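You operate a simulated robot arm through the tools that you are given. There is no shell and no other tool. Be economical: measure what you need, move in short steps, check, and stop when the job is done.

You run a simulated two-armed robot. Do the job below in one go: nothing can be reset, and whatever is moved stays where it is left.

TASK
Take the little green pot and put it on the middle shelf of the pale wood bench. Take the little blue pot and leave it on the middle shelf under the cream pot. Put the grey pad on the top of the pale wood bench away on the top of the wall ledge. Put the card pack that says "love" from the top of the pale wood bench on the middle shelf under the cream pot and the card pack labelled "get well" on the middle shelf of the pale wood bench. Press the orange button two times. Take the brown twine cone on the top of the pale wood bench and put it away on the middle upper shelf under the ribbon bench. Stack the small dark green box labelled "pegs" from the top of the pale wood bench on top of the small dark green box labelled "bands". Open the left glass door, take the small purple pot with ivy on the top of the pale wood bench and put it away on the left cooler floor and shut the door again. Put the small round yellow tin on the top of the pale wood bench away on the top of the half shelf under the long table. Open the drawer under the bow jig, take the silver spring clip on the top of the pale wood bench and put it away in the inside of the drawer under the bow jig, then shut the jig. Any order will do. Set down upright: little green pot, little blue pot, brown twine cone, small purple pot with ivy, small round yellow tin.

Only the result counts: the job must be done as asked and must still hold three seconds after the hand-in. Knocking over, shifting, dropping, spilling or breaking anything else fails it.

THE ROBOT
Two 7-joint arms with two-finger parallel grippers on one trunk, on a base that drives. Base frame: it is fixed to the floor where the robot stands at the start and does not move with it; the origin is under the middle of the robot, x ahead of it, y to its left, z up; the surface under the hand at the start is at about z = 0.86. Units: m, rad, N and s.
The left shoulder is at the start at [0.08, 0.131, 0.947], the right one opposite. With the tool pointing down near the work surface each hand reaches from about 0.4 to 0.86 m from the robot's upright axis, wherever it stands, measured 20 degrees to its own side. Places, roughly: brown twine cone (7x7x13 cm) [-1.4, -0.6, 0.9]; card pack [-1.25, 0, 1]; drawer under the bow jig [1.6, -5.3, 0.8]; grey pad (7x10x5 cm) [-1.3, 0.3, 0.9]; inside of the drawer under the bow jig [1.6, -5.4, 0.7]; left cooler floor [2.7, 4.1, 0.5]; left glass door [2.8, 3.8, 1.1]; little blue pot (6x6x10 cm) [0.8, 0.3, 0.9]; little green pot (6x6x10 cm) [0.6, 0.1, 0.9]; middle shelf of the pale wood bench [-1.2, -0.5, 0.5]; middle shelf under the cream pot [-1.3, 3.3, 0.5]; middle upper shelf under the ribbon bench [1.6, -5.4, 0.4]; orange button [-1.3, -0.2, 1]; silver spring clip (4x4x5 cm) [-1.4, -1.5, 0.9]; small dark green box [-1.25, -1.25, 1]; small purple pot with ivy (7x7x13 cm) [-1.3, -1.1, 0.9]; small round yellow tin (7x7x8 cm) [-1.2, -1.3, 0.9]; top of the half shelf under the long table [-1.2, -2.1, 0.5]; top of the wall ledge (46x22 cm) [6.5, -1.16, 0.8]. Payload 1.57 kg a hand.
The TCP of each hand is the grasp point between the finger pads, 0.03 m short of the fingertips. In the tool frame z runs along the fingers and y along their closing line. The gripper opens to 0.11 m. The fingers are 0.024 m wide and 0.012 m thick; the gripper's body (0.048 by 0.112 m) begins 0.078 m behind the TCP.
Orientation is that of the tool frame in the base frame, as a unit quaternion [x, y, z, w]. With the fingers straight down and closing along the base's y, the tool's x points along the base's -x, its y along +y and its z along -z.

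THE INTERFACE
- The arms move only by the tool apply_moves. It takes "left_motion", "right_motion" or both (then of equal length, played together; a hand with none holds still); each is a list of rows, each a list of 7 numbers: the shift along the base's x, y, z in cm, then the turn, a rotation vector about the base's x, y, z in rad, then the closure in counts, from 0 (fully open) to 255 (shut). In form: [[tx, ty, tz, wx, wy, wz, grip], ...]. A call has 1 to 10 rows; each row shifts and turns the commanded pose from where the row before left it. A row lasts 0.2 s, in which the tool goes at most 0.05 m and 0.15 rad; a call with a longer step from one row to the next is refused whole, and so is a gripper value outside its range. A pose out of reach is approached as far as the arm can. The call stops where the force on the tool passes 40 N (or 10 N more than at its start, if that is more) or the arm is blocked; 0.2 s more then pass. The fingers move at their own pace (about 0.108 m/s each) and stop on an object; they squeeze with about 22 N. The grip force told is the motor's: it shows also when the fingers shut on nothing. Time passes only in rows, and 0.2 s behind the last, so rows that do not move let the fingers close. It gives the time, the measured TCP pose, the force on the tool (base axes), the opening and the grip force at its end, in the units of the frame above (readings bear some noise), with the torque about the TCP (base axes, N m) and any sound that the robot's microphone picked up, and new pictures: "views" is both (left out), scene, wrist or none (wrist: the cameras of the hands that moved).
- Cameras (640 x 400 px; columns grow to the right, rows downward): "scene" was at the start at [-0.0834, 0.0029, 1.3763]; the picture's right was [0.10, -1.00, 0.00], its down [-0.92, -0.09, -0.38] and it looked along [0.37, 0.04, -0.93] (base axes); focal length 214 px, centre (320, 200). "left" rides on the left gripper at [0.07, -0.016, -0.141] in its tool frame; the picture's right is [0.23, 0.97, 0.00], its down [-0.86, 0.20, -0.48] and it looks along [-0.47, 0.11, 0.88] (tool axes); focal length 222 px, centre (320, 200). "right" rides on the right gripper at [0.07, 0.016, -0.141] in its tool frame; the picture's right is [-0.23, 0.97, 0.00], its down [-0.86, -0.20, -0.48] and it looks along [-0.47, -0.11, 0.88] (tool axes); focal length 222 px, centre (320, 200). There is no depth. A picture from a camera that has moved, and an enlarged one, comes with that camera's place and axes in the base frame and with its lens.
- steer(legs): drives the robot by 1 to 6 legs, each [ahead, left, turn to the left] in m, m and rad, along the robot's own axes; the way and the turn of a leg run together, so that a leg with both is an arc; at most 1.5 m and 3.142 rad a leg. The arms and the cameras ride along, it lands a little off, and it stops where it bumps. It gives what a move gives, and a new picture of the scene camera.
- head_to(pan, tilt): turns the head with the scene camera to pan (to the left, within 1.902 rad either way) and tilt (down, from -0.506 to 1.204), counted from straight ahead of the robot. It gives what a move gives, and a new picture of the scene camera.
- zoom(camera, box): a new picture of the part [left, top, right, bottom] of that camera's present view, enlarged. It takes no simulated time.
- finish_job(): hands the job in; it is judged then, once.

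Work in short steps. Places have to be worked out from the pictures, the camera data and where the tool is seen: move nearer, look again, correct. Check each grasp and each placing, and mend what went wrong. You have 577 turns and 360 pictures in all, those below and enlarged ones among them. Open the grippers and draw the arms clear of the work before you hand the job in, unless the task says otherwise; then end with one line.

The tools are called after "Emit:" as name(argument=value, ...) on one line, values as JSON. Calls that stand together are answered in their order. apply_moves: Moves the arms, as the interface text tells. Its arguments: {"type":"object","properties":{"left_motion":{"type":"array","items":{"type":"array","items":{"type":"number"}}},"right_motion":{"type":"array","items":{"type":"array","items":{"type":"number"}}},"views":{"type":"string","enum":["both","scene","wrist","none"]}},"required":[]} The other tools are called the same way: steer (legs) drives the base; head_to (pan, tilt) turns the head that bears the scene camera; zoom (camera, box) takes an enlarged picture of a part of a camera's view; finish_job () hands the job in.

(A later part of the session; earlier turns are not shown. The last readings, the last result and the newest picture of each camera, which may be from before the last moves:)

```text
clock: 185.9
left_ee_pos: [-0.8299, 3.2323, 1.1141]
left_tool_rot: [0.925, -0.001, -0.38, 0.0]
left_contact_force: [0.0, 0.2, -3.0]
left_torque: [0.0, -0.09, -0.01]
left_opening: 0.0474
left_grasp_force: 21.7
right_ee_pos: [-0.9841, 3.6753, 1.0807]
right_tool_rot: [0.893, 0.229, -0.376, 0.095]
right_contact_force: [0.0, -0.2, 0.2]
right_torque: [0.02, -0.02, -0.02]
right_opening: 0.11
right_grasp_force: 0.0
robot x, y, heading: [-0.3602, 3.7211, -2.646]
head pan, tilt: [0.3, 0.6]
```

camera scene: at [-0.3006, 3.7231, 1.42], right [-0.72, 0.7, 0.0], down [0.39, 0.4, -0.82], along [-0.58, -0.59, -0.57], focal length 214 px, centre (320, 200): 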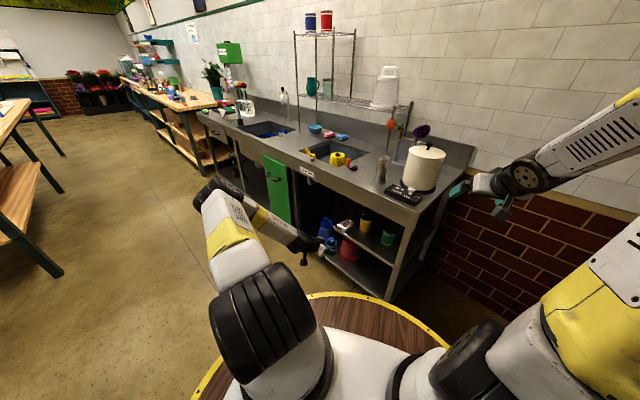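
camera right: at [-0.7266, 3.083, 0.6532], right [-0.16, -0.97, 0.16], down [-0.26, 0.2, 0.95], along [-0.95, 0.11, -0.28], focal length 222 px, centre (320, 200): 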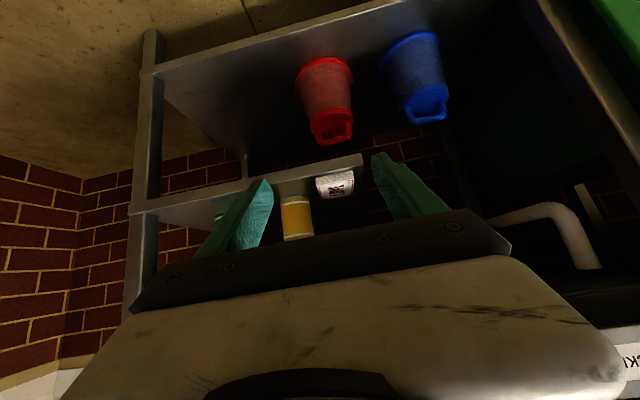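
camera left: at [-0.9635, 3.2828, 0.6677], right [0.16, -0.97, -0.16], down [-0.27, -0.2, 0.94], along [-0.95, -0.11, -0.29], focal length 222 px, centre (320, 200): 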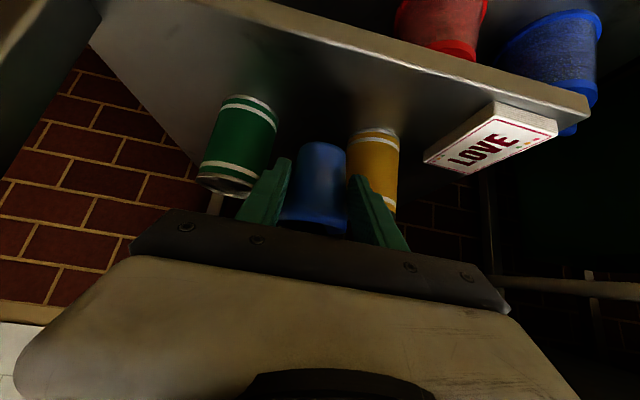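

Emit:
steer(legs=[[-0.05, 0.25, -0.495]])

```text
clock: 187.8
left_ee_pos: [-0.8962, 3.2837, 1.1139]
left_tool_rot: [0.896, -0.226, -0.369, -0.093]
left_contact_force: [0.3, -0.3, -3.5]
left_torque: [-0.07, -0.07, 0.01]
left_opening: 0.0478
left_grasp_force: 22.9
right_ee_pos: [-0.8226, 3.7463, 1.0815]
right_tool_rot: [0.922, 0.006, -0.387, 0.001]
right_contact_force: [0.3, 0.0, 0.2]
right_torque: [0.04, -0.01, 0.01]
right_opening: 0.1099
right_grasp_force: 0.1
robot x, y, heading: [-0.2491, 3.4918, -3.132]
head pan, tilt: [0.3, 0.6]
camera scene: at [-0.1961, 3.4653, 1.42], right [-0.3, 0.95, 0.0], down [0.54, 0.17, -0.82], along [-0.79, -0.25, -0.57], focal length 214 px, centre (320, 200)
```

scene: 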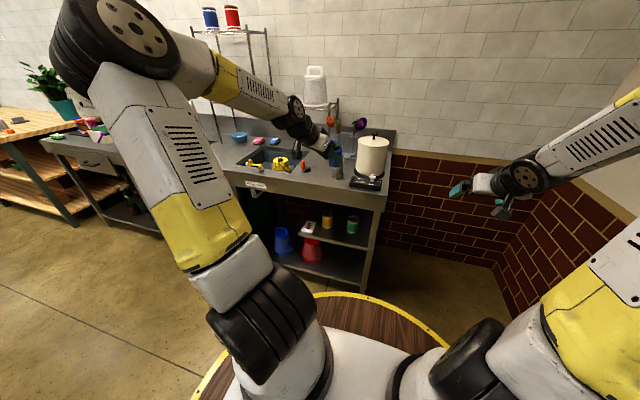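

The elbow is higher now. Yaw the tool back to -x in place and see.

Emit:
apply_moves(left_motion=[[0, 0, 0, 0, 0, 0.1, 255], [0, 0, 0, 0, 0, 0.1, 255], [0, 0, 0, 0, 0, 0.1, 255], [0, 0, 0, 0, 0, 0.1, 255], [0, 0, 0, 0, 0, 0.09, 255]], views="scene")

```text
clock: 189.0
left_ee_pos: [-0.8965, 3.2824, 1.1141]
left_tool_rot: [0.924, -0.001, -0.382, 0.001]
left_contact_force: [0.9, -0.8, -3.1]
left_torque: [-0.03, -0.12, 0.01]
left_opening: 0.0474
left_grasp_force: 21.7
right_ee_pos: [-0.822, 3.7457, 1.0815]
right_tool_rot: [0.922, 0.005, -0.388, 0.0]
right_contact_force: [0.2, -0.6, -0.3]
right_torque: [0.0, 0.03, 0.02]
right_opening: 0.11
right_grasp_force: 0.0
robot x, y, heading: [-0.2538, 3.4937, -3.133]
head pan, tilt: [0.3, 0.6]
camera scene: at [-0.196, 3.4652, 1.42], right [-0.3, 0.95, 0.0], down [0.54, 0.17, -0.82], along [-0.79, -0.25, -0.57], focal length 214 px, centre (320, 200)
```

scene: 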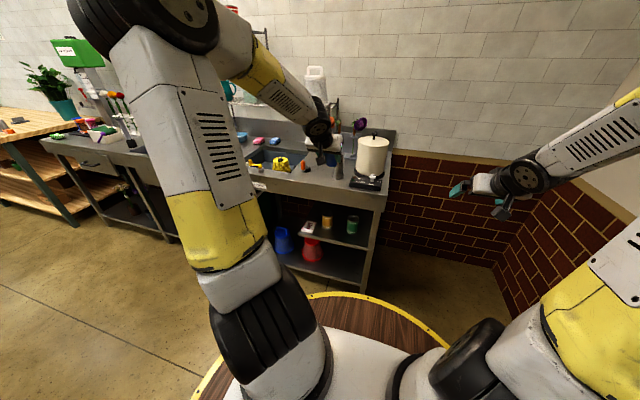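

Elbow-up recovered. Back up a bit, then lower straight down.

Emit:
steer(legs=[[-0.06, 0, 0]])

Emit:
apply_moves(left_motion=[[0.5, -0.2, -4.8, 0, 0, 0, 255], [0.5, -0.2, -4.8, 0, 0, 0, 255], [0, -0.2, -4.8, 0, 0, 0, 255], [0, 0, -4.8, 0, 0, 0, 255], [0, 0, -4.8, 0, 0, 0, 255], [0, 0, -4.8, 0, 0, 0, 255], [0, 0, -4.8, 0, 0, 0, 255], [0, 0, -4.8, 0, 0, 0, 255], [0, 0, -4.8, 0, 0, 0, 255], [0, 0, -4, 0, 0, 0, 255]], views="scene")

```text
clock: 189.9
left_ee_pos: [-0.836, 3.2835, 1.1137]
left_tool_rot: [0.924, -0.001, -0.381, 0.001]
left_contact_force: [-0.2, 0.4, -3.3]
left_torque: [0.0, -0.05, -0.01]
left_opening: 0.0477
left_grasp_force: 22.7
right_ee_pos: [-0.7629, 3.7464, 1.0791]
right_tool_rot: [0.922, 0.005, -0.387, 0.001]
right_contact_force: [-0.6, 0.6, 0.1]
right_torque: [-0.01, -0.02, 0.02]
right_opening: 0.11
right_grasp_force: 0.0
robot x, y, heading: [-0.1898, 3.4947, -3.131]
head pan, tilt: [0.3, 0.6]
camera scene: at [-0.1358, 3.4657, 1.42], right [-0.3, 0.95, 0.0], down [0.54, 0.17, -0.82], along [-0.79, -0.25, -0.57], focal length 214 px, centre (320, 200)
```

scene: 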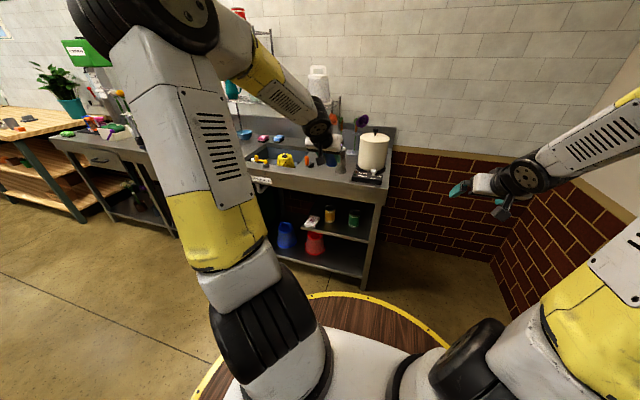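

```text
clock: 192.1
left_ee_pos: [-0.8458, 3.2764, 0.675]
left_tool_rot: [0.929, -0.001, -0.371, 0.002]
left_contact_force: [0.6, 0.2, -3.1]
left_torque: [0.03, -0.1, 0.02]
left_opening: 0.0476
left_grasp_force: 21.5
left hand out of reach, approached as far as the arm can: row 9, 10
right_ee_pos: [-0.7622, 3.7464, 1.0805]
right_tool_rot: [0.922, 0.005, -0.388, 0.001]
right_contact_force: [1.0, 0.2, 0.7]
right_torque: [0.01, 0.02, -0.03]
right_opening: 0.11
right_grasp_force: 0.0
robot x, y, heading: [-0.1902, 3.4934, -3.136]
head pan, tilt: [0.3, 0.6]
camera scene: at [-0.1354, 3.4656, 1.42], right [-0.3, 0.95, 0.0], down [0.54, 0.17, -0.82], along [-0.79, -0.25, -0.57], focal length 214 px, centre (320, 200)
```

scene: 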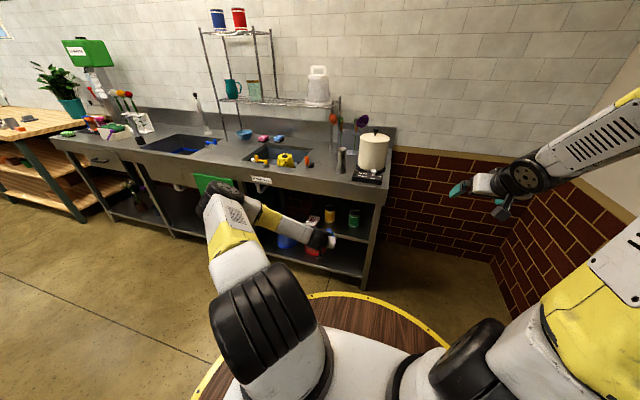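

Adjust to mirror the right arm's successful placement pose (0.60 ahead, 0.26 out), then lower.

Emit:
apply_moves(left_motion=[[2, -2.2, 3, 0, 0.01, 0, 255], [2.5, -2.2, 2, 0, 0.01, 0, 255], [0, 0, -3, 0, 0, 0, 255], [0, 0, -3, 0, 0, 0, 255], [0, 0, -2, 0, 0, 0, 255]], views="none")

```text
clock: 193.3
left_ee_pos: [-0.8322, 3.2242, 0.6999]
left_tool_rot: [0.924, -0.002, -0.383, 0.0]
left_contact_force: [0.3, -0.3, -2.7]
left_torque: [-0.01, -0.09, -0.01]
left_opening: 0.0482
left_grasp_force: 21.2
left hand out of reach, approached as far as the arm can: row 3, 4, 5
right_ee_pos: [-0.7624, 3.7464, 1.0801]
right_tool_rot: [0.922, 0.006, -0.388, 0.001]
right_contact_force: [0.5, 0.3, -0.6]
right_torque: [-0.01, 0.0, 0.0]
right_opening: 0.11
right_grasp_force: 0.0
robot x, y, heading: [-0.1909, 3.4934, -3.132]
head pan, tilt: [0.3, 0.6]
```

Left can't get lower. I'll set the pot on the free counter strip near (-1.065, 3.13) and regrasp with the right hand. First raise and reposition.

Emit:
apply_moves(left_motion=[[0, 0, 4.8, 0, 0, 0, 255], [0, 0, 4.8, 0, 0, 0, 255], [0, 0, 4.8, 0, 0, 0, 255], [0, 0, 4.8, 0, 0, 0, 255], [0, 0, 4.8, 0, 0, 0, 255], [0, 0, 4.8, 0, 0, 0, 255], [0, 0, 4.8, 0, 0, 0, 255], [0, 0, 4.8, 0, 0, 0, 255]], views="none")

Emit:
steer(legs=[[0.08, 0.094, -0.01]])

Emit:
head_to(pan=0.2, tilt=0.7)

Emit:
zoom(camera="left", box=[0, 0, 640, 400])

```text
clock: 195.1
left_ee_pos: [-0.831, 3.2237, 1.086]
left_tool_rot: [0.921, -0.001, -0.391, 0.0]
left_contact_force: [0.0, -0.1, -2.7]
left_torque: [0.0, -0.11, -0.03]
left_opening: 0.0481
left_grasp_force: 22.1
right_ee_pos: [-0.7628, 3.7465, 1.0791]
right_tool_rot: [0.922, 0.006, -0.388, 0.002]
right_contact_force: [0.4, 0.0, -0.5]
right_torque: [-0.01, -0.01, -0.01]
right_opening: 0.1103
right_grasp_force: 0.1
robot x, y, heading: [-0.1903, 3.4964, -3.139]
head pan, tilt: [0.3, 0.6]
```

```text
clock: 196.4
left_ee_pos: [-0.9134, 3.1354, 1.0842]
left_tool_rot: [0.92, -0.006, -0.391, -0.002]
left_contact_force: [0.4, 0.6, -3.8]
left_torque: [0.0, -0.07, -0.04]
left_opening: 0.048
left_grasp_force: 22.2
right_ee_pos: [-0.8404, 3.6566, 1.0813]
right_tool_rot: [0.922, 0.001, -0.388, -0.001]
right_contact_force: [-0.4, -1.6, -0.2]
right_torque: [0.0, 0.01, -0.04]
right_opening: 0.11
right_grasp_force: 0.1
robot x, y, heading: [-0.2711, 3.3988, 3.138]
head pan, tilt: [0.3, 0.6]
camera scene: at [-0.2162, 3.3702, 1.42], right [-0.29, 0.96, 0.0], down [0.54, 0.17, -0.82], along [-0.79, -0.24, -0.57], focal length 214 px, centre (320, 200)
```

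scene: 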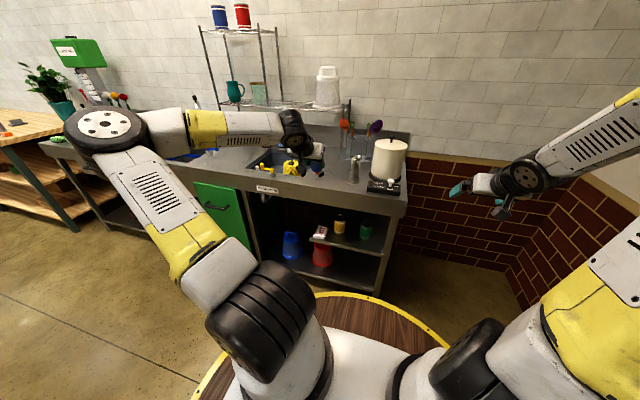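

```text
clock: 197.1
left_ee_pos: [-0.9135, 3.1362, 1.0849]
left_tool_rot: [0.92, -0.006, -0.391, -0.002]
left_contact_force: [0.0, 0.5, -2.9]
left_torque: [-0.01, -0.11, 0.02]
left_opening: 0.0477
left_grasp_force: 22.2
right_ee_pos: [-0.8404, 3.6563, 1.081]
right_tool_rot: [0.922, 0.002, -0.388, -0.001]
right_contact_force: [-0.7, -0.1, 0.7]
right_torque: [0.01, 0.02, -0.02]
right_opening: 0.11
right_grasp_force: 0.1
robot x, y, heading: [-0.2729, 3.3976, 3.142]
head pan, tilt: [0.201, 0.7]
camera scene: at [-0.2151, 3.3793, 1.4114], right [-0.2, 0.98, 0.0], down [0.63, 0.13, -0.77], along [-0.75, -0.15, -0.64], focal length 214 px, centre (320, 200)
```

scene: 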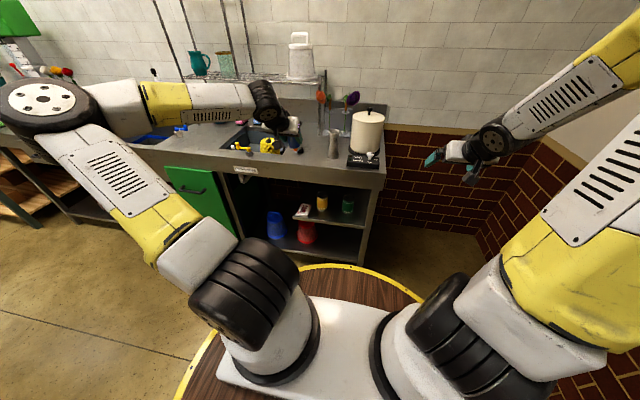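

```text
1.00 times, centred on (320, 200) of left (not enlarged: the box is as wide or as high as the picture)
camera zoom: at [-0.7648, 3.1505, 1.1333], right [0.15, -0.98, -0.16], down [-0.25, -0.2, 0.95], along [-0.96, -0.1, -0.28], focal length 222 px, centre (320, 200)
```

zoom: 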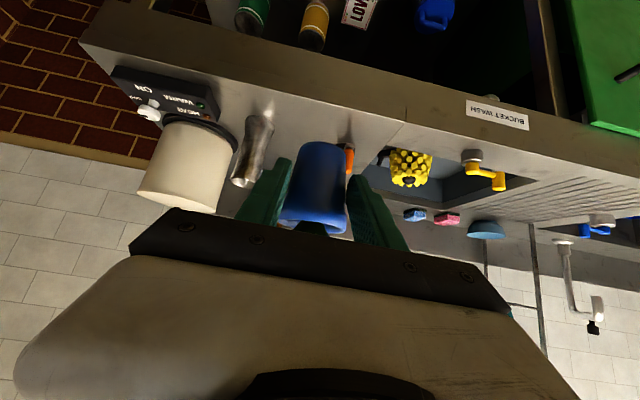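

Free spot at about (-1.07, 3.15). Place the pot there.

Emit:
apply_moves(left_motion=[[-3.9, 0.4, -2, 0, 0, 0, 255], [-3.9, 0.4, -2, 0, 0, 0, 255], [-3.9, 0.4, -2, 0, 0, 0, 255], [-3.9, 0.4, -2, 0, 0, 0, 255], [0, 0, -2, 0, 0, 0, 255], [0, 0, -1, 0, 0, 0, 255]], views="wrist")

```text
clock: 198.5
left_ee_pos: [-1.0695, 3.1514, 0.9756]
left_tool_rot: [0.92, -0.006, -0.391, -0.002]
left_contact_force: [-0.2, -0.4, -3.2]
left_torque: [0.03, -0.1, -0.03]
left_opening: 0.0476
left_grasp_force: 22.2
right_ee_pos: [-0.8415, 3.6563, 1.081]
right_tool_rot: [0.922, 0.001, -0.387, -0.001]
right_contact_force: [-0.3, 0.3, -1.1]
right_torque: [-0.02, 0.01, -0.01]
right_opening: 0.1101
right_grasp_force: 0.0
robot x, y, heading: [-0.2714, 3.4024, 3.141]
head pan, tilt: [0.201, 0.7]
camera left: at [-0.9215, 3.1659, 1.0234], right [0.15, -0.98, -0.16], down [-0.25, -0.19, 0.95], along [-0.96, -0.1, -0.28], focal length 222 px, centre (320, 200)
```

left: 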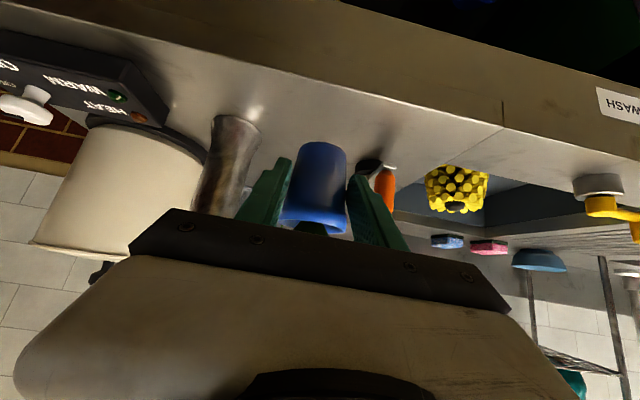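

Emit:
apply_moves(left_motion=[[0, 0, -0.5, 0, 0, 0, 255], [0, 0, -0.5, 0, 0, 0, 255], [0, 0, -0.5, 0, 0, 0, 255], [0, 0, -0.5, 0, 0, 0, 255]], views="none")

```text
clock: 199.5
left_ee_pos: [-1.0691, 3.1503, 0.9548]
left_tool_rot: [0.921, -0.006, -0.39, -0.002]
left_contact_force: [0.2, 0.1, -3.4]
left_torque: [0.03, -0.12, 0.0]
left_opening: 0.0477
left_grasp_force: 22.3
right_ee_pos: [-0.8405, 3.6563, 1.0809]
right_tool_rot: [0.922, 0.001, -0.387, 0.0]
right_contact_force: [-0.1, 0.2, 0.6]
right_torque: [0.01, -0.01, -0.03]
right_opening: 0.1099
right_grasp_force: 0.1
robot x, y, heading: [-0.2733, 3.3978, 3.141]
head pan, tilt: [0.201, 0.7]
```

Emit:
apply_moves(left_motion=[[0, 0, -0.4, 0, 0, 0, 255], [0, 0, -0.4, 0, 0, 0, 255], [0, 0, -0.4, 0, 0, 0, 255], [0, 0, -0.4, 0, 0, 0, 255]], views="wrist")

```text
clock: 200.5
left_ee_pos: [-1.0706, 3.151, 0.9393]
left_tool_rot: [0.921, -0.006, -0.39, -0.002]
left_contact_force: [0.9, -0.8, -3.7]
left_torque: [0.02, -0.1, -0.03]
left_opening: 0.0474
left_grasp_force: 22.1
right_ee_pos: [-0.8411, 3.6568, 1.0817]
right_tool_rot: [0.922, 0.001, -0.387, -0.001]
right_contact_force: [-0.7, -0.9, -0.1]
right_torque: [-0.01, 0.0, -0.01]
right_opening: 0.1099
right_grasp_force: 0.2
robot x, y, heading: [-0.2694, 3.3948, 3.141]
head pan, tilt: [0.201, 0.7]
camera left: at [-0.9211, 3.1664, 0.9874], right [0.15, -0.98, -0.16], down [-0.25, -0.2, 0.95], along [-0.96, -0.1, -0.27], focal length 222 px, centre (320, 200)
```

left: 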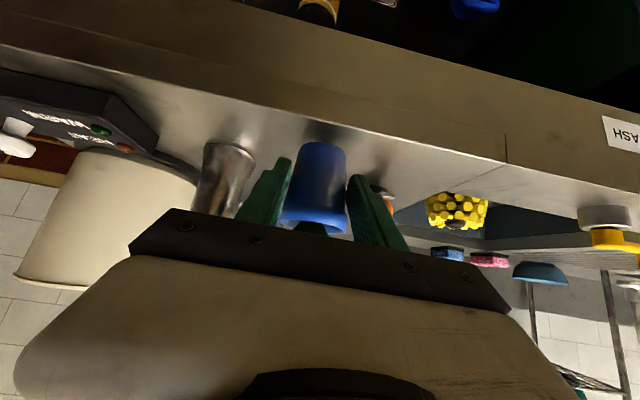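

Emit:
apply_moves(left_motion=[[0, 0, -0.4, 0, 0, 0, 255], [0, 0, -0.4, 0, 0, 0, 255], [0, 0, -0.4, 0, 0, 0, 255]], views="none")

```text
clock: 201.3
left_ee_pos: [-1.07, 3.1523, 0.927]
left_tool_rot: [0.921, -0.005, -0.391, -0.001]
left_contact_force: [-0.2, 0.6, -3.6]
left_torque: [0.01, -0.12, 0.01]
left_opening: 0.0477
left_grasp_force: 22.3
right_ee_pos: [-0.8416, 3.6567, 1.0809]
right_tool_rot: [0.922, 0.001, -0.388, -0.001]
right_contact_force: [0.6, 0.7, -0.3]
right_torque: [0.0, 0.01, -0.01]
right_opening: 0.1102
right_grasp_force: 0.1
robot x, y, heading: [-0.2737, 3.3993, 3.137]
head pan, tilt: [0.201, 0.7]
```

Emit:
zoom(camera="left", box=[120, 40, 520, 290])

Emit:
zoom(camera="scene", box=[210, 70, 400, 240])

```text
1.60 times, centred on (320, 165) of left
camera zoom: at [-0.9206, 3.1671, 0.9749], right [0.15, -0.98, -0.16], down [-0.25, -0.19, 0.95], along [-0.96, -0.1, -0.27], focal length 355 px, centre (320, 256)
```

zoom: 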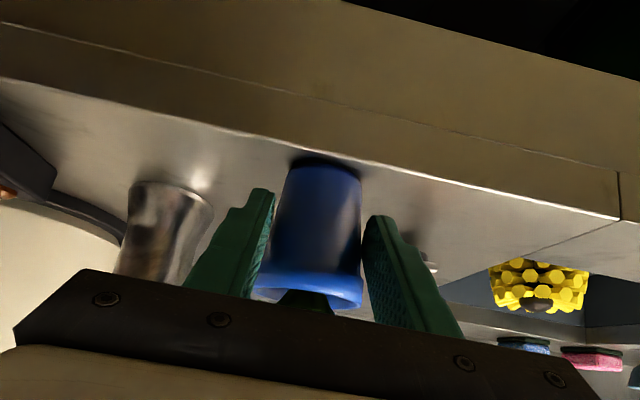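

```text
2.35 times, centred on (305, 155) of scene
camera zoom: at [-0.2151, 3.3794, 1.4114], right [-0.2, 0.98, 0.0], down [0.63, 0.13, -0.76], along [-0.75, -0.15, -0.64], focal length 505 px, centre (355, 306)
```

zoom: 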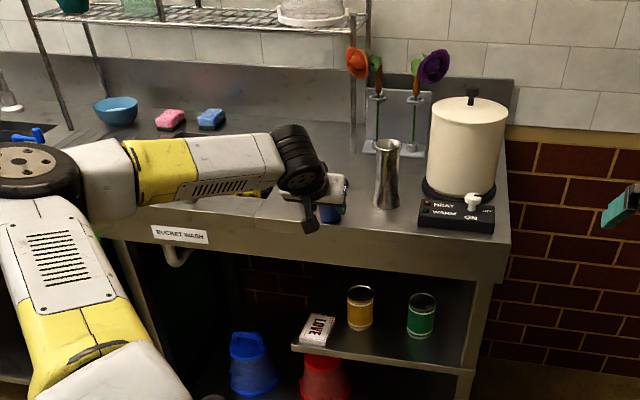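

The pot is over the very edge (counter is lower, ~0.86). Move 5 cm deeper, then lower to contact.

Emit:
apply_moves(left_motion=[[-2, 0, 0.6, 0, 0, 0, 255], [-3, 0, 0, 0, 0, 0, 255], [0, 0, -0.5, 0, 0, 0, 255], [0, 0, -0.4, 0, 0, 0, 255], [0, 0, -0.4, 0, 0, 0, 255], [0, 0, -0.4, 0, 0, 0, 255]], views="wrist")

```text
clock: 202.7
left_ee_pos: [-1.101, 3.1518, 0.9112]
left_tool_rot: [0.921, -0.006, -0.39, -0.002]
left_contact_force: [4.2, 1.1, 11.9]
left_torque: [0.01, 0.28, -0.03]
left_opening: 0.0449
left_grasp_force: 22.0
left hand out of reach, approached as far as the arm can: row 2
right_ee_pos: [-0.8399, 3.6561, 1.0811]
right_tool_rot: [0.922, 0.001, -0.388, -0.001]
right_contact_force: [-0.5, -0.3, 0.3]
right_torque: [0.0, 0.02, 0.05]
right_opening: 0.1102
right_grasp_force: 0.1
robot x, y, heading: [-0.2716, 3.397, 3.137]
head pan, tilt: [0.201, 0.7]
camera left: at [-0.9529, 3.1665, 0.9583], right [0.15, -0.98, -0.16], down [-0.25, -0.19, 0.95], along [-0.96, -0.1, -0.27], focal length 222 px, centre (320, 200)
```

left: 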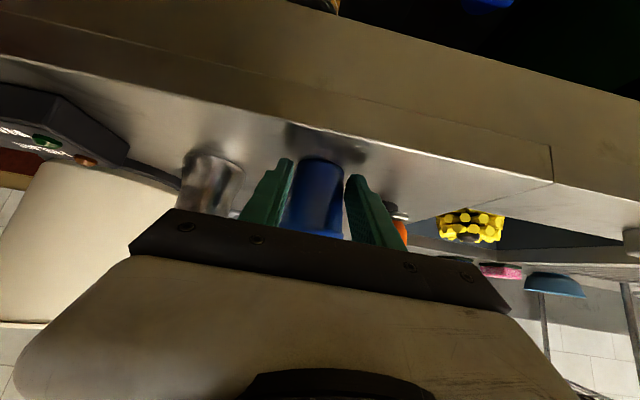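

Contact; the pot stands ~2.5 cm inside the edge. Release and withdraw the left hand.

Emit:
apply_moves(left_motion=[[0, 0, 0.2, 0, 0, 0, 140], [0, 0, 0, 0, 0, 0, 100], [0, 0, 0, 0, 0, 0, 90], [2, 0, 2, 0, 0, 0, 90], [2.8, 0, 2.8, 0, 0, 0, 60], [2.8, 0, 2.8, 0, 0, 0, 0], [3, 0, 3, 0, 0, 0, 0]], views="wrist")

```text
clock: 204.3
left_ee_pos: [-0.9937, 3.1527, 1.0174]
left_tool_rot: [0.921, -0.006, -0.39, -0.002]
left_contact_force: [-0.3, 0.7, 0.4]
left_torque: [-0.02, -0.02, 0.0]
left_opening: 0.1099
left_grasp_force: 0.1
right_ee_pos: [-0.8403, 3.6565, 1.0815]
right_tool_rot: [0.922, 0.002, -0.387, 0.0]
right_contact_force: [-0.3, 0.0, 0.1]
right_torque: [0.01, -0.01, -0.01]
right_opening: 0.1099
right_grasp_force: 0.0
robot x, y, heading: [-0.2717, 3.4024, 3.139]
head pan, tilt: [0.201, 0.7]
camera left: at [-0.8448, 3.1667, 1.0655], right [0.15, -0.98, -0.16], down [-0.25, -0.2, 0.95], along [-0.96, -0.1, -0.28], focal length 222 px, centre (320, 200)
```

left: 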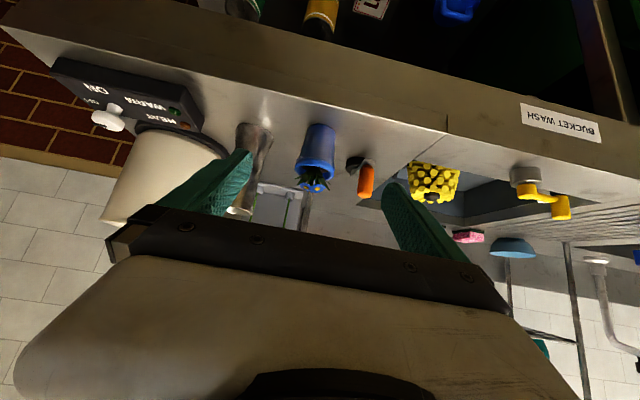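

Blue pot stands. Retract the left hand (untilting), and shift so the right hand lines up with the pot.

Emit:
apply_moves(left_motion=[[3, 0, 2, 0, -0.131, 0, 0], [3, 0, 2, 0, -0.131, 0, 0], [3, 0, 1, 0, -0.131, 0, 0], [3, 0, 0, 0, -0.131, 0, 0], [3, 0, 0, 0, -0.131, 0, 0], [2, -1, 0, 0, -0.131, 0, 0], [2, -2, 0, 0, 0, 0, 0], [2, -2, 0, 0, 0, 0, 0]], views="none")

Emit:
steer(legs=[[0, 0.505, 0]])

Emit:
zoom(camera="right", box=[0, 0, 640, 400])

```text
clock: 206.1
left_ee_pos: [-0.7844, 3.1015, 1.069]
left_tool_rot: [1.0, -0.005, -0.007, -0.003]
left_contact_force: [-0.8, -0.2, -0.5]
left_torque: [-0.01, -0.04, 0.06]
left_opening: 0.1102
left_grasp_force: 0.0
right_ee_pos: [-0.8407, 3.6558, 1.0812]
right_tool_rot: [0.922, 0.0, -0.387, -0.001]
right_contact_force: [-0.4, 0.6, 0.1]
right_torque: [-0.04, -0.03, 0.02]
right_opening: 0.1099
right_grasp_force: 0.1
robot x, y, heading: [-0.2724, 3.3993, 3.139]
head pan, tilt: [0.201, 0.7]
```

```text
clock: 209.0
left_ee_pos: [-0.788, 2.5991, 1.07]
left_tool_rot: [1.0, -0.009, -0.007, -0.004]
left_contact_force: [-0.2, 0.1, 0.6]
left_torque: [0.01, -0.02, 0.02]
left_opening: 0.1103
left_grasp_force: 0.1
right_ee_pos: [-0.8404, 3.1543, 1.0827]
right_tool_rot: [0.922, -0.002, -0.388, -0.003]
right_contact_force: [-0.4, 0.5, -0.1]
right_torque: [-0.04, -0.03, 0.01]
right_opening: 0.11
right_grasp_force: 0.0
robot x, y, heading: [-0.2749, 2.8911, 3.139]
head pan, tilt: [0.201, 0.7]
camera scene: at [-0.2179, 2.8735, 1.4114], right [-0.19, 0.98, 0.0], down [0.63, 0.12, -0.76], along [-0.75, -0.15, -0.64], focal length 214 px, centre (320, 200)
```

scene: 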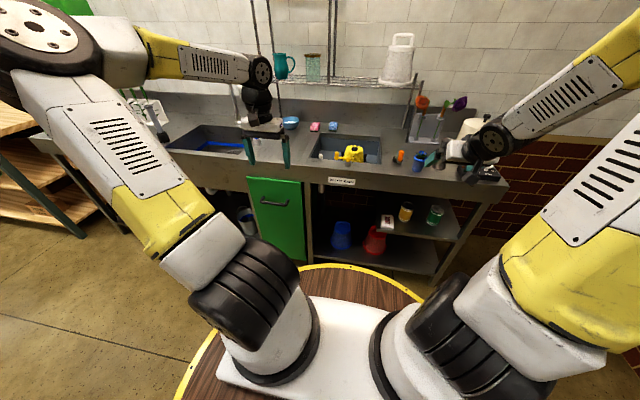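

```text
1.00 times, centred on (320, 200) of right (not enlarged: the box is as wide or as high as the picture)
camera zoom: at [-0.6923, 3.1382, 1.1292], right [-0.16, -0.97, 0.16], down [-0.25, 0.2, 0.95], along [-0.95, 0.11, -0.28], focal length 222 px, centre (320, 200)
```

zoom: 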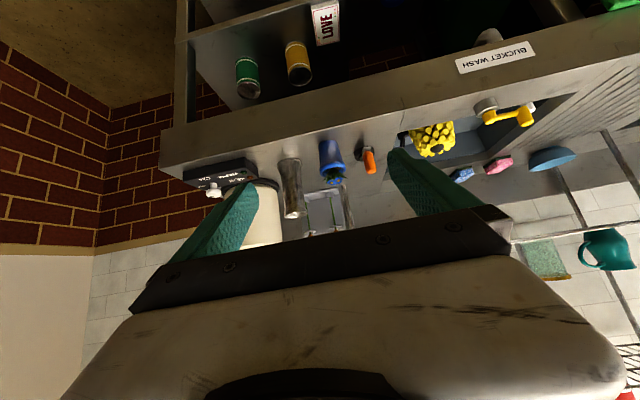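

Drive forward 0.08, then advance at 45° and grip the blue pot with the right hand.

Emit:
steer(legs=[[0.08, 0, 0]])

Emit:
apply_moves(right_motion=[[-3.3, 0, 0, 0, 0, 0, 70], [-3, 0, -3, 0, 0, 0, 70], [-3, 0, -3, 0, 0, 0, 70], [-3, 0, -3, 0, 0, 0, 70], [-3, 0, -3, 0, 0, 0, 70]], views="wrist")

```text
clock: 210.1
left_ee_pos: [-0.869, 2.5983, 1.0687]
left_tool_rot: [1.0, -0.007, -0.008, -0.004]
left_contact_force: [0.0, -0.1, -0.7]
left_torque: [0.0, -0.02, -0.01]
left_opening: 0.1099
left_grasp_force: 0.1
right_ee_pos: [-0.9221, 3.1538, 1.081]
right_tool_rot: [0.922, -0.002, -0.388, -0.001]
right_contact_force: [0.5, -0.5, -0.1]
right_torque: [0.02, 0.0, 0.03]
right_opening: 0.1099
right_grasp_force: 0.1
robot x, y, heading: [-0.357, 2.8922, 3.132]
head pan, tilt: [0.201, 0.7]
camera scene: at [-0.2985, 2.8742, 1.4114], right [-0.19, 0.98, 0.0], down [0.63, 0.12, -0.76], along [-0.75, -0.15, -0.64], focal length 214 px, centre (320, 200)
```

scene: 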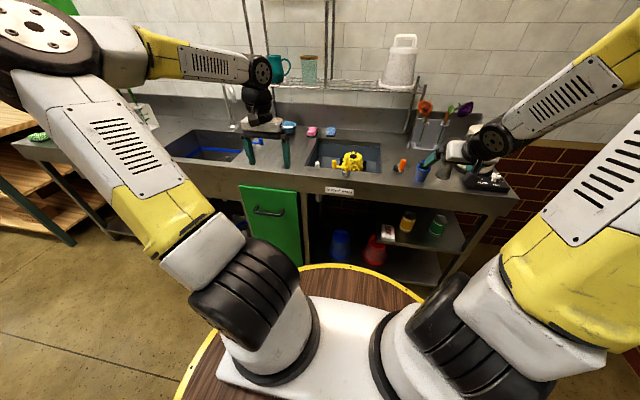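

```text
clock: 211.3
left_ee_pos: [-0.869, 2.5984, 1.0687]
left_tool_rot: [1.0, -0.007, -0.007, -0.003]
left_contact_force: [0.2, 0.3, -0.7]
left_torque: [-0.02, 0.04, 0.01]
left_opening: 0.1102
left_grasp_force: 0.0
right_ee_pos: [-1.0757, 3.1559, 0.9574]
right_tool_rot: [0.921, -0.001, -0.389, -0.003]
right_contact_force: [0.1, -0.3, 0.3]
right_torque: [0.03, 0.0, -0.01]
right_opening: 0.0798
right_grasp_force: 0.1
robot x, y, heading: [-0.3595, 2.8964, 3.129]
head pan, tilt: [0.201, 0.7]
camera right: at [-0.926, 3.1406, 1.0071], right [-0.16, -0.97, 0.16], down [-0.25, 0.2, 0.95], along [-0.95, 0.11, -0.28], focal length 222 px, centre (320, 200)
```

right: 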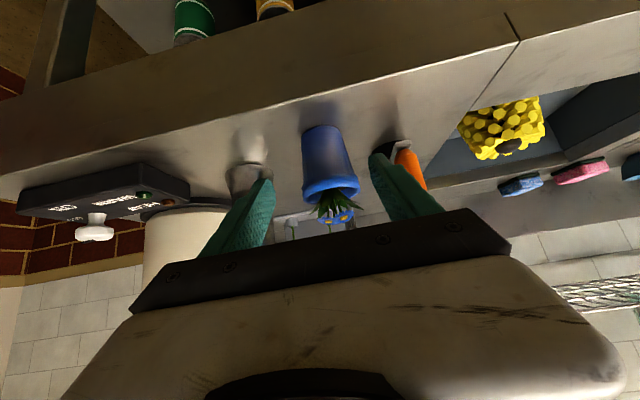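

Emit:
apply_moves(right_motion=[[-2.2, -0.3, -2.2, 0, 0, 0, 80], [-1, 0, -0.8, 0, 0, 0, 80], [0, 0, 0, 0, 0, 0, 255], [0, 0, 0, 0, 0, 0, 255], [0, 0, 0, 0, 0, 0, 255], [0, 0, 3, 0, 0, 0, 255], [0, 0, 3, 0, 0, 0, 255]], views="wrist")

```text
clock: 212.9
left_ee_pos: [-0.8695, 2.598, 1.0687]
left_tool_rot: [1.0, -0.007, -0.008, -0.004]
left_contact_force: [-0.5, -0.3, 0.3]
left_torque: [-0.01, -0.03, 0.03]
left_opening: 0.11
left_grasp_force: 0.0
right_ee_pos: [-1.1076, 3.1503, 0.9899]
right_tool_rot: [0.922, -0.001, -0.387, -0.001]
right_contact_force: [0.6, -0.8, -4.0]
right_torque: [0.02, -0.09, 0.01]
right_opening: 0.0488
right_grasp_force: 21.8
robot x, y, heading: [-0.3498, 2.8906, 3.134]
head pan, tilt: [0.201, 0.7]
camera right: at [-0.9583, 3.1344, 1.0386], right [-0.16, -0.97, 0.16], down [-0.26, 0.2, 0.95], along [-0.95, 0.11, -0.28], focal length 222 px, centre (320, 200)
```

right: 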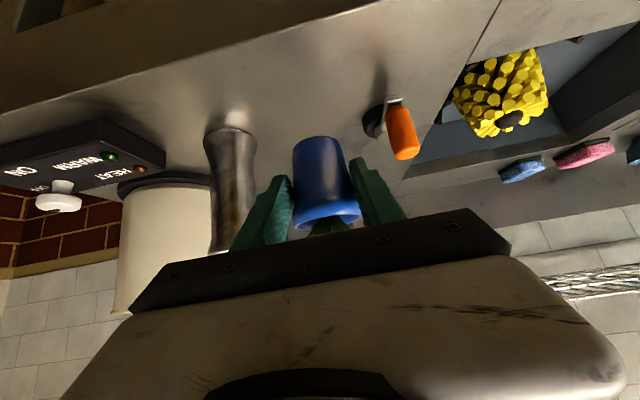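

Held. Retract, back off, line up at y≈3.27, and lower.

Emit:
apply_moves(right_motion=[[2, 0, 3, 0, 0, 0, 255], [3.5, 0, 3, 0, 0, 0, 255], [4.5, 0, 1, 0, 0, 0, 255], [4.5, 0, 0, 0, 0, 0, 255], [3, 0, 0, 0, 0, 0, 255]], views="none")

Emit:
steer(legs=[[-0.2, 0, 0], [0, -0.12, 0.006]])

Emit:
apply_moves(right_motion=[[0, 0, -4.8, 0, 0, 0, 255], [0, 0, -4.8, 0, 0, 0, 255], [0, 0, -4.8, 0, 0, 0, 255], [0, 0, -4.8, 0, 0, 0, 255], [0, 0, -4.8, 0, 0, 0, 255], [0, 0, -4.8, 0, 0, 0, 255], [0, 0, -4.8, 0, 0, 0, 255], [0, 0, -4.8, 0, 0, 0, 255], [0, 0, -4, 0, 0, 0, 255]], views="wrist")

```text
clock: 214.1
left_ee_pos: [-0.8679, 2.5976, 1.0685]
left_tool_rot: [1.0, -0.008, -0.008, -0.004]
left_contact_force: [-0.7, 0.8, 0.1]
left_torque: [-0.01, 0.04, 0.02]
left_opening: 0.1101
left_grasp_force: 0.1
right_ee_pos: [-0.9322, 3.1496, 1.0616]
right_tool_rot: [0.922, -0.001, -0.388, -0.002]
right_contact_force: [0.1, -0.1, -3.6]
right_torque: [-0.01, -0.09, 0.01]
right_opening: 0.0487
right_grasp_force: 21.7
robot x, y, heading: [-0.3549, 2.8913, 3.131]
head pan, tilt: [0.201, 0.7]
```

```text
clock: 216.6
left_ee_pos: [-0.6657, 2.719, 1.0688]
left_tool_rot: [1.0, -0.005, -0.008, -0.003]
left_contact_force: [-0.1, -0.6, -0.5]
left_torque: [-0.04, 0.01, 0.0]
left_opening: 0.1099
left_grasp_force: 0.0
right_ee_pos: [-0.7347, 3.2706, 1.0622]
right_tool_rot: [0.922, 0.0, -0.388, -0.001]
right_contact_force: [-0.2, -1.5, -2.9]
right_torque: [0.02, -0.08, 0.01]
right_opening: 0.0488
right_grasp_force: 22.4
robot x, y, heading: [-0.153, 3.0113, 3.142]
head pan, tilt: [0.201, 0.7]
camera scene: at [-0.098, 2.9969, 1.4114], right [-0.2, 0.98, 0.0], down [0.63, 0.13, -0.76], along [-0.75, -0.15, -0.64], focal length 214 px, centre (320, 200)
```

scene: 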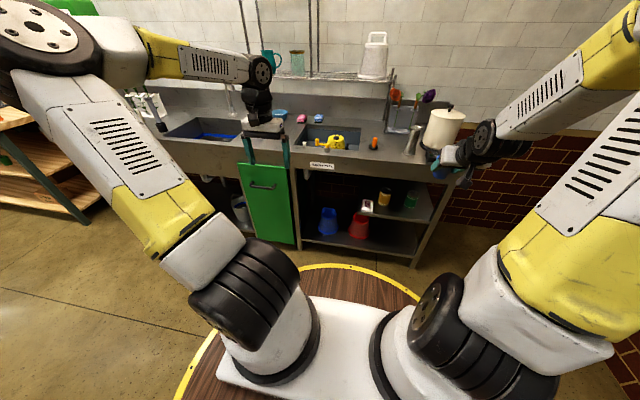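

```text
clock: 218.6
left_ee_pos: [-0.667, 2.7184, 1.0683]
left_tool_rot: [1.0, -0.004, -0.008, -0.003]
left_contact_force: [0.4, 1.5, -0.4]
left_torque: [0.02, 0.01, 0.02]
left_opening: 0.1101
left_grasp_force: 0.1
right_ee_pos: [-0.7335, 3.2735, 0.6374]
right_tool_rot: [0.921, 0.002, -0.389, 0.0]
right_contact_force: [1.2, -1.2, -3.6]
right_torque: [0.02, -0.12, -0.01]
right_opening: 0.0489
right_grasp_force: 21.9
robot x, y, heading: [-0.1556, 3.0194, 3.135]
head pan, tilt: [0.201, 0.7]
camera right: at [-0.584, 3.2571, 0.685], right [-0.16, -0.97, 0.16], down [-0.25, 0.2, 0.95], along [-0.95, 0.11, -0.28], focal length 222 px, centre (320, 200)
```

right: 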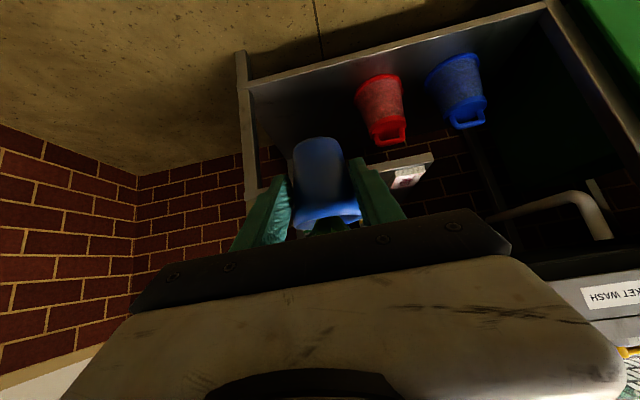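

Emit:
steer(legs=[[0.12, 0, 0]])

Emit:
apply_moves(right_motion=[[-4.4, 0, -0.5, 0, 0, 0, 255], [-4.4, 0, -0.5, 0, 0, 0, 255], [-4.4, 0, -0.5, 0, 0, 0, 255], [-4.4, 0, -0.5, 0, 0, 0, 255], [-4.4, 0, -0.5, 0, 0, 0, 255], [-4.2, 0, -0.5, 0, 0, 0, 255]], views="wrist")

```text
clock: 219.8
left_ee_pos: [-0.7866, 2.7178, 1.0693]
left_tool_rot: [1.0, -0.006, -0.008, -0.004]
left_contact_force: [0.5, -0.3, -0.4]
left_torque: [-0.01, 0.01, -0.02]
left_opening: 0.1099
left_grasp_force: 0.0
right_ee_pos: [-0.8537, 3.2728, 0.6378]
right_tool_rot: [0.922, 0.0, -0.387, -0.001]
right_contact_force: [-0.6, -0.4, -3.2]
right_torque: [0.0, -0.08, 0.02]
right_opening: 0.0488
right_grasp_force: 21.7
robot x, y, heading: [-0.2708, 3.0185, 3.137]
head pan, tilt: [0.201, 0.7]
camera scene: at [-0.2178, 2.9974, 1.4114], right [-0.2, 0.98, 0.0], down [0.63, 0.13, -0.76], along [-0.75, -0.15, -0.64], focal length 214 px, centre (320, 200)
```

scene: 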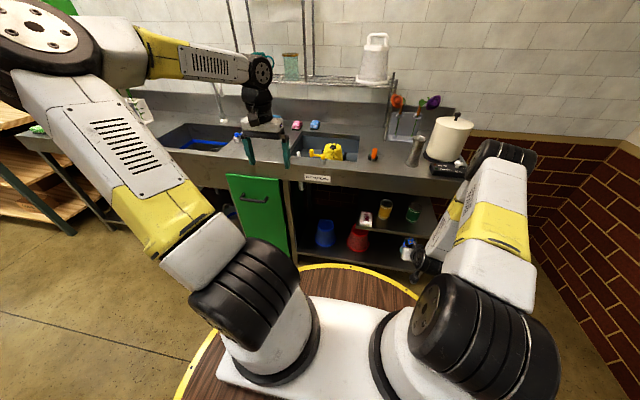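

```text
clock: 221.2
left_ee_pos: [-0.7869, 2.718, 1.0682]
left_tool_rot: [1.0, -0.005, -0.008, -0.004]
left_contact_force: [0.1, -0.7, -0.3]
left_torque: [0.03, 0.0, 0.0]
left_opening: 0.1102
left_grasp_force: 0.0
right_ee_pos: [-1.1133, 3.2724, 0.607]
right_tool_rot: [0.922, 0.0, -0.386, -0.001]
right_contact_force: [-0.4, 0.4, -3.6]
right_torque: [-0.01, -0.13, 0.01]
right_opening: 0.0489
right_grasp_force: 22.1
robot x, y, heading: [-0.2762, 3.0177, 3.133]
head pan, tilt: [0.201, 0.7]
camera right: at [-0.9638, 3.2573, 0.6555], right [-0.16, -0.97, 0.16], down [-0.26, 0.2, 0.95], along [-0.95, 0.11, -0.28], focal length 222 px, centre (320, 200)
```

right: 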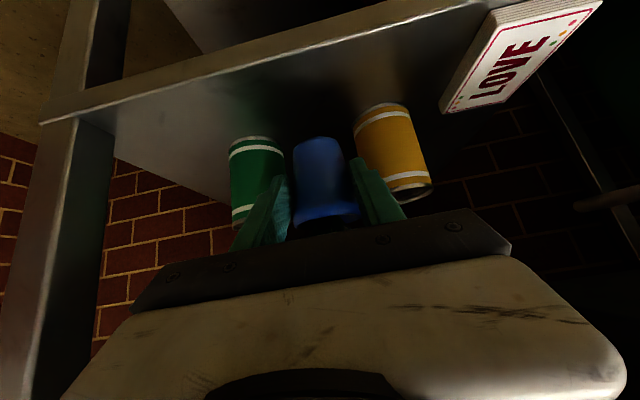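

Go 2.7 cm deeper and lower to contact.

Emit:
apply_moves(right_motion=[[-2.7, 0, -1, 0, 0, 0, 255], [0, 0, -1.5, 0, 0, 0, 255], [0, 0, -1, 0, 0, 0, 255], [0, 0, -0.5, 0, 0, 0, 255], [0, 0, -0.5, 0, 0, 0, 255], [0, 0, -0.4, 0, 0, 0, 255]], views="wrist")

```text
clock: 222.6
left_ee_pos: [-0.7875, 2.7183, 1.0693]
left_tool_rot: [1.0, -0.006, -0.009, -0.004]
left_contact_force: [0.4, -0.2, -1.0]
left_torque: [-0.01, 0.0, -0.01]
left_opening: 0.1105
left_grasp_force: 0.1
right_ee_pos: [-1.142, 3.2731, 0.5573]
right_tool_rot: [0.922, 0.0, -0.387, -0.001]
right_contact_force: [-0.4, -0.3, -3.6]
right_torque: [-0.01, -0.09, 0.01]
right_opening: 0.0488
right_grasp_force: 21.7
robot x, y, heading: [-0.2757, 3.0188, 3.137]
head pan, tilt: [0.201, 0.7]
camera right: at [-0.9925, 3.2578, 0.606], right [-0.16, -0.97, 0.16], down [-0.26, 0.2, 0.95], along [-0.95, 0.11, -0.28], focal length 222 px, centre (320, 200)
```

right: 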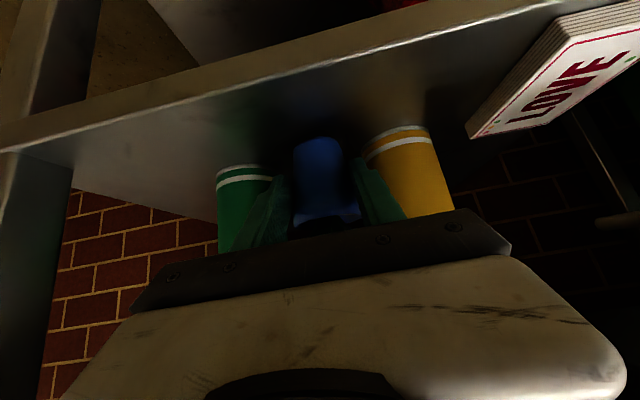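

Emit:
apply_moves(right_motion=[[0, 0, -0.4, 0, 0, 0, 255], [0, 0, -0.4, 0, 0, 0, 255], [0, 0, -0.4, 0, 0, 0, 255]], views="none")

```text
clock: 223.4
left_ee_pos: [-0.7862, 2.7183, 1.0697]
left_tool_rot: [1.0, -0.006, -0.008, -0.003]
left_contact_force: [-0.4, 0.2, 0.6]
left_torque: [0.03, 0.02, -0.06]
left_opening: 0.11
left_grasp_force: 0.1
right_ee_pos: [-1.1448, 3.2726, 0.5488]
right_tool_rot: [0.921, 0.001, -0.389, -0.002]
right_contact_force: [1.6, -2.3, 6.9]
right_torque: [-0.04, -0.06, 0.03]
right_opening: 0.0489
right_grasp_force: 22.3
robot x, y, heading: [-0.2736, 3.0164, 3.138]
head pan, tilt: [0.201, 0.7]
```

Contact. Release with a small opening and withdraw along the tool axis.

Emit:
apply_moves(right_motion=[[0, 0, 0, 0, 0, 0, 140], [0, 0, 0, 0, 0, 0, 105], [0, 0, 0, 0, 0, 0, 105], [2, 0, 2, 0, 0, 0, 105], [2.8, 0, 2.8, 0, 0, 0, 105], [3, 0, 2, 0, 0, 0, 105], [4.5, 0, 0, 0, 0, 0, 60], [4.5, 0, 0, 0, 0, 0, 60], [4.5, 0, 0, 0, 0, 0, 60], [4.5, 0, 0, 0, 0, 0, 60]], views="wrist")

```text
clock: 225.6
left_ee_pos: [-0.7867, 2.7185, 1.0684]
left_tool_rot: [1.0, -0.006, -0.007, -0.004]
left_contact_force: [-0.7, 0.0, 0.4]
left_torque: [0.01, 0.01, -0.01]
left_opening: 0.1099
left_grasp_force: 0.1
right_ee_pos: [-0.8837, 3.2708, 0.6131]
right_tool_rot: [0.921, 0.001, -0.389, -0.001]
right_contact_force: [0.8, 0.1, -0.1]
right_torque: [-0.01, -0.01, -0.03]
right_opening: 0.0841
right_grasp_force: 0.0
robot x, y, heading: [-0.2738, 3.0205, 3.137]
head pan, tilt: [0.201, 0.7]
camera right: at [-0.7344, 3.2567, 0.6617], right [-0.16, -0.97, 0.16], down [-0.26, 0.2, 0.95], along [-0.95, 0.11, -0.28], focal length 222 px, centre (320, 200)
```

right: 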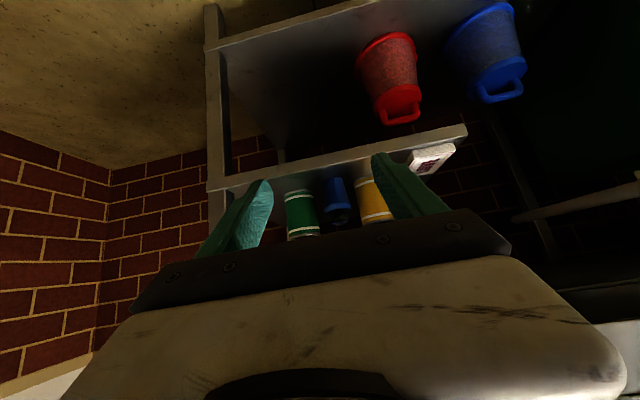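

Blue pot upright, LOVE in place. Raise the right hand and drive back along the bench.

Emit:
apply_moves(right_motion=[[2, 0, 4.5, 0, 0, 0, 0], [0, 0, 4.8, 0, 0, 0, 0], [0, 0, 4.8, 0, 0, 0, 0], [0, 0, 4.8, 0, 0, 0, 0], [0, 0, 4.8, 0, 0, 0, 0], [0, 0, 4.8, 0, 0, 0, 0], [0, 0, 4.8, 0, -0.13, 0, 0], [0, 0, 4.8, 0, -0.13, 0, 0], [0, 0, 4.8, 0, -0.13, 0, 0], [0, 0, 4.5, 0, -0.13, 0, 0]], views="none")

Emit:
apply_moves(right_motion=[[0, 0, 0, 0, -0.13, 0, 0], [0, 0, 0, 0, -0.14, 0, 0]], views="none")

Emit:
steer(legs=[[-0.12, 0, 0], [0, 1.2, 0], [0, 1.2, 0], [0, 1.0, 0]])

```text
clock: 227.8
left_ee_pos: [-0.7866, 2.7185, 1.0676]
left_tool_rot: [1.0, -0.005, -0.008, -0.004]
left_contact_force: [-0.4, -0.6, -0.3]
left_torque: [-0.04, 0.01, 0.02]
left_opening: 0.1103
left_grasp_force: 0.1
right_ee_pos: [-0.8649, 3.2735, 1.0868]
right_tool_rot: [0.99, 0.0, -0.138, -0.001]
right_contact_force: [-0.4, 0.2, -0.3]
right_torque: [0.02, -0.03, -0.01]
right_opening: 0.1099
right_grasp_force: 0.2
robot x, y, heading: [-0.2748, 3.0169, 3.138]
head pan, tilt: [0.201, 0.7]
```

```text
clock: 228.4
left_ee_pos: [-0.7872, 2.7188, 1.0686]
left_tool_rot: [1.0, -0.005, -0.008, -0.003]
left_contact_force: [0.2, -0.4, -0.4]
left_torque: [0.03, 0.01, 0.0]
left_opening: 0.1101
left_grasp_force: 0.2
right_ee_pos: [-0.8647, 3.2726, 1.0869]
right_tool_rot: [1.0, 0.001, -0.003, -0.001]
right_contact_force: [0.2, 0.3, -1.1]
right_torque: [-0.02, 0.03, -0.01]
right_opening: 0.1102
right_grasp_force: 0.1
robot x, y, heading: [-0.2743, 3.019, 3.135]
head pan, tilt: [0.201, 0.7]
```

```text
clock: 245.9
left_ee_pos: [-0.7904, -0.67, 1.069]
left_tool_rot: [1.0, -0.029, -0.008, -0.003]
left_contact_force: [-0.7, -0.1, -0.1]
left_torque: [0.0, -0.01, 0.01]
left_opening: 0.1102
left_grasp_force: 0.0
right_ee_pos: [-0.8408, -0.1124, 1.0863]
right_tool_rot: [1.0, -0.023, -0.003, -0.001]
right_contact_force: [-0.1, -0.3, 0.0]
right_torque: [-0.01, 0.0, 0.0]
right_opening: 0.11
right_grasp_force: 0.0
robot x, y, heading: [-0.2593, -0.395, 3.089]
head pan, tilt: [0.201, 0.7]
camera scene: at [-0.2081, -0.4183, 1.4114], right [-0.15, 0.99, 0.0], down [0.64, 0.1, -0.76], along [-0.76, -0.11, -0.64], focal length 214 px, centre (320, 200)
```

scene: 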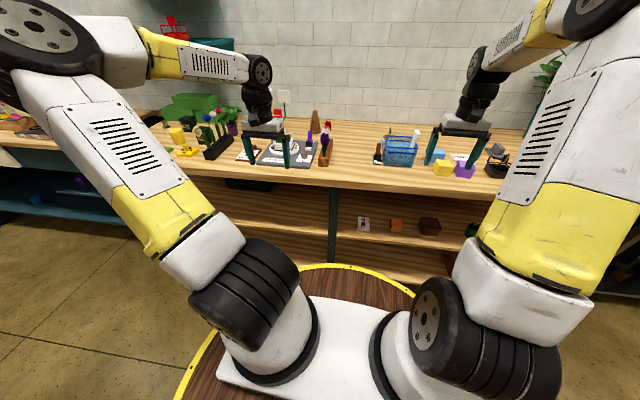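

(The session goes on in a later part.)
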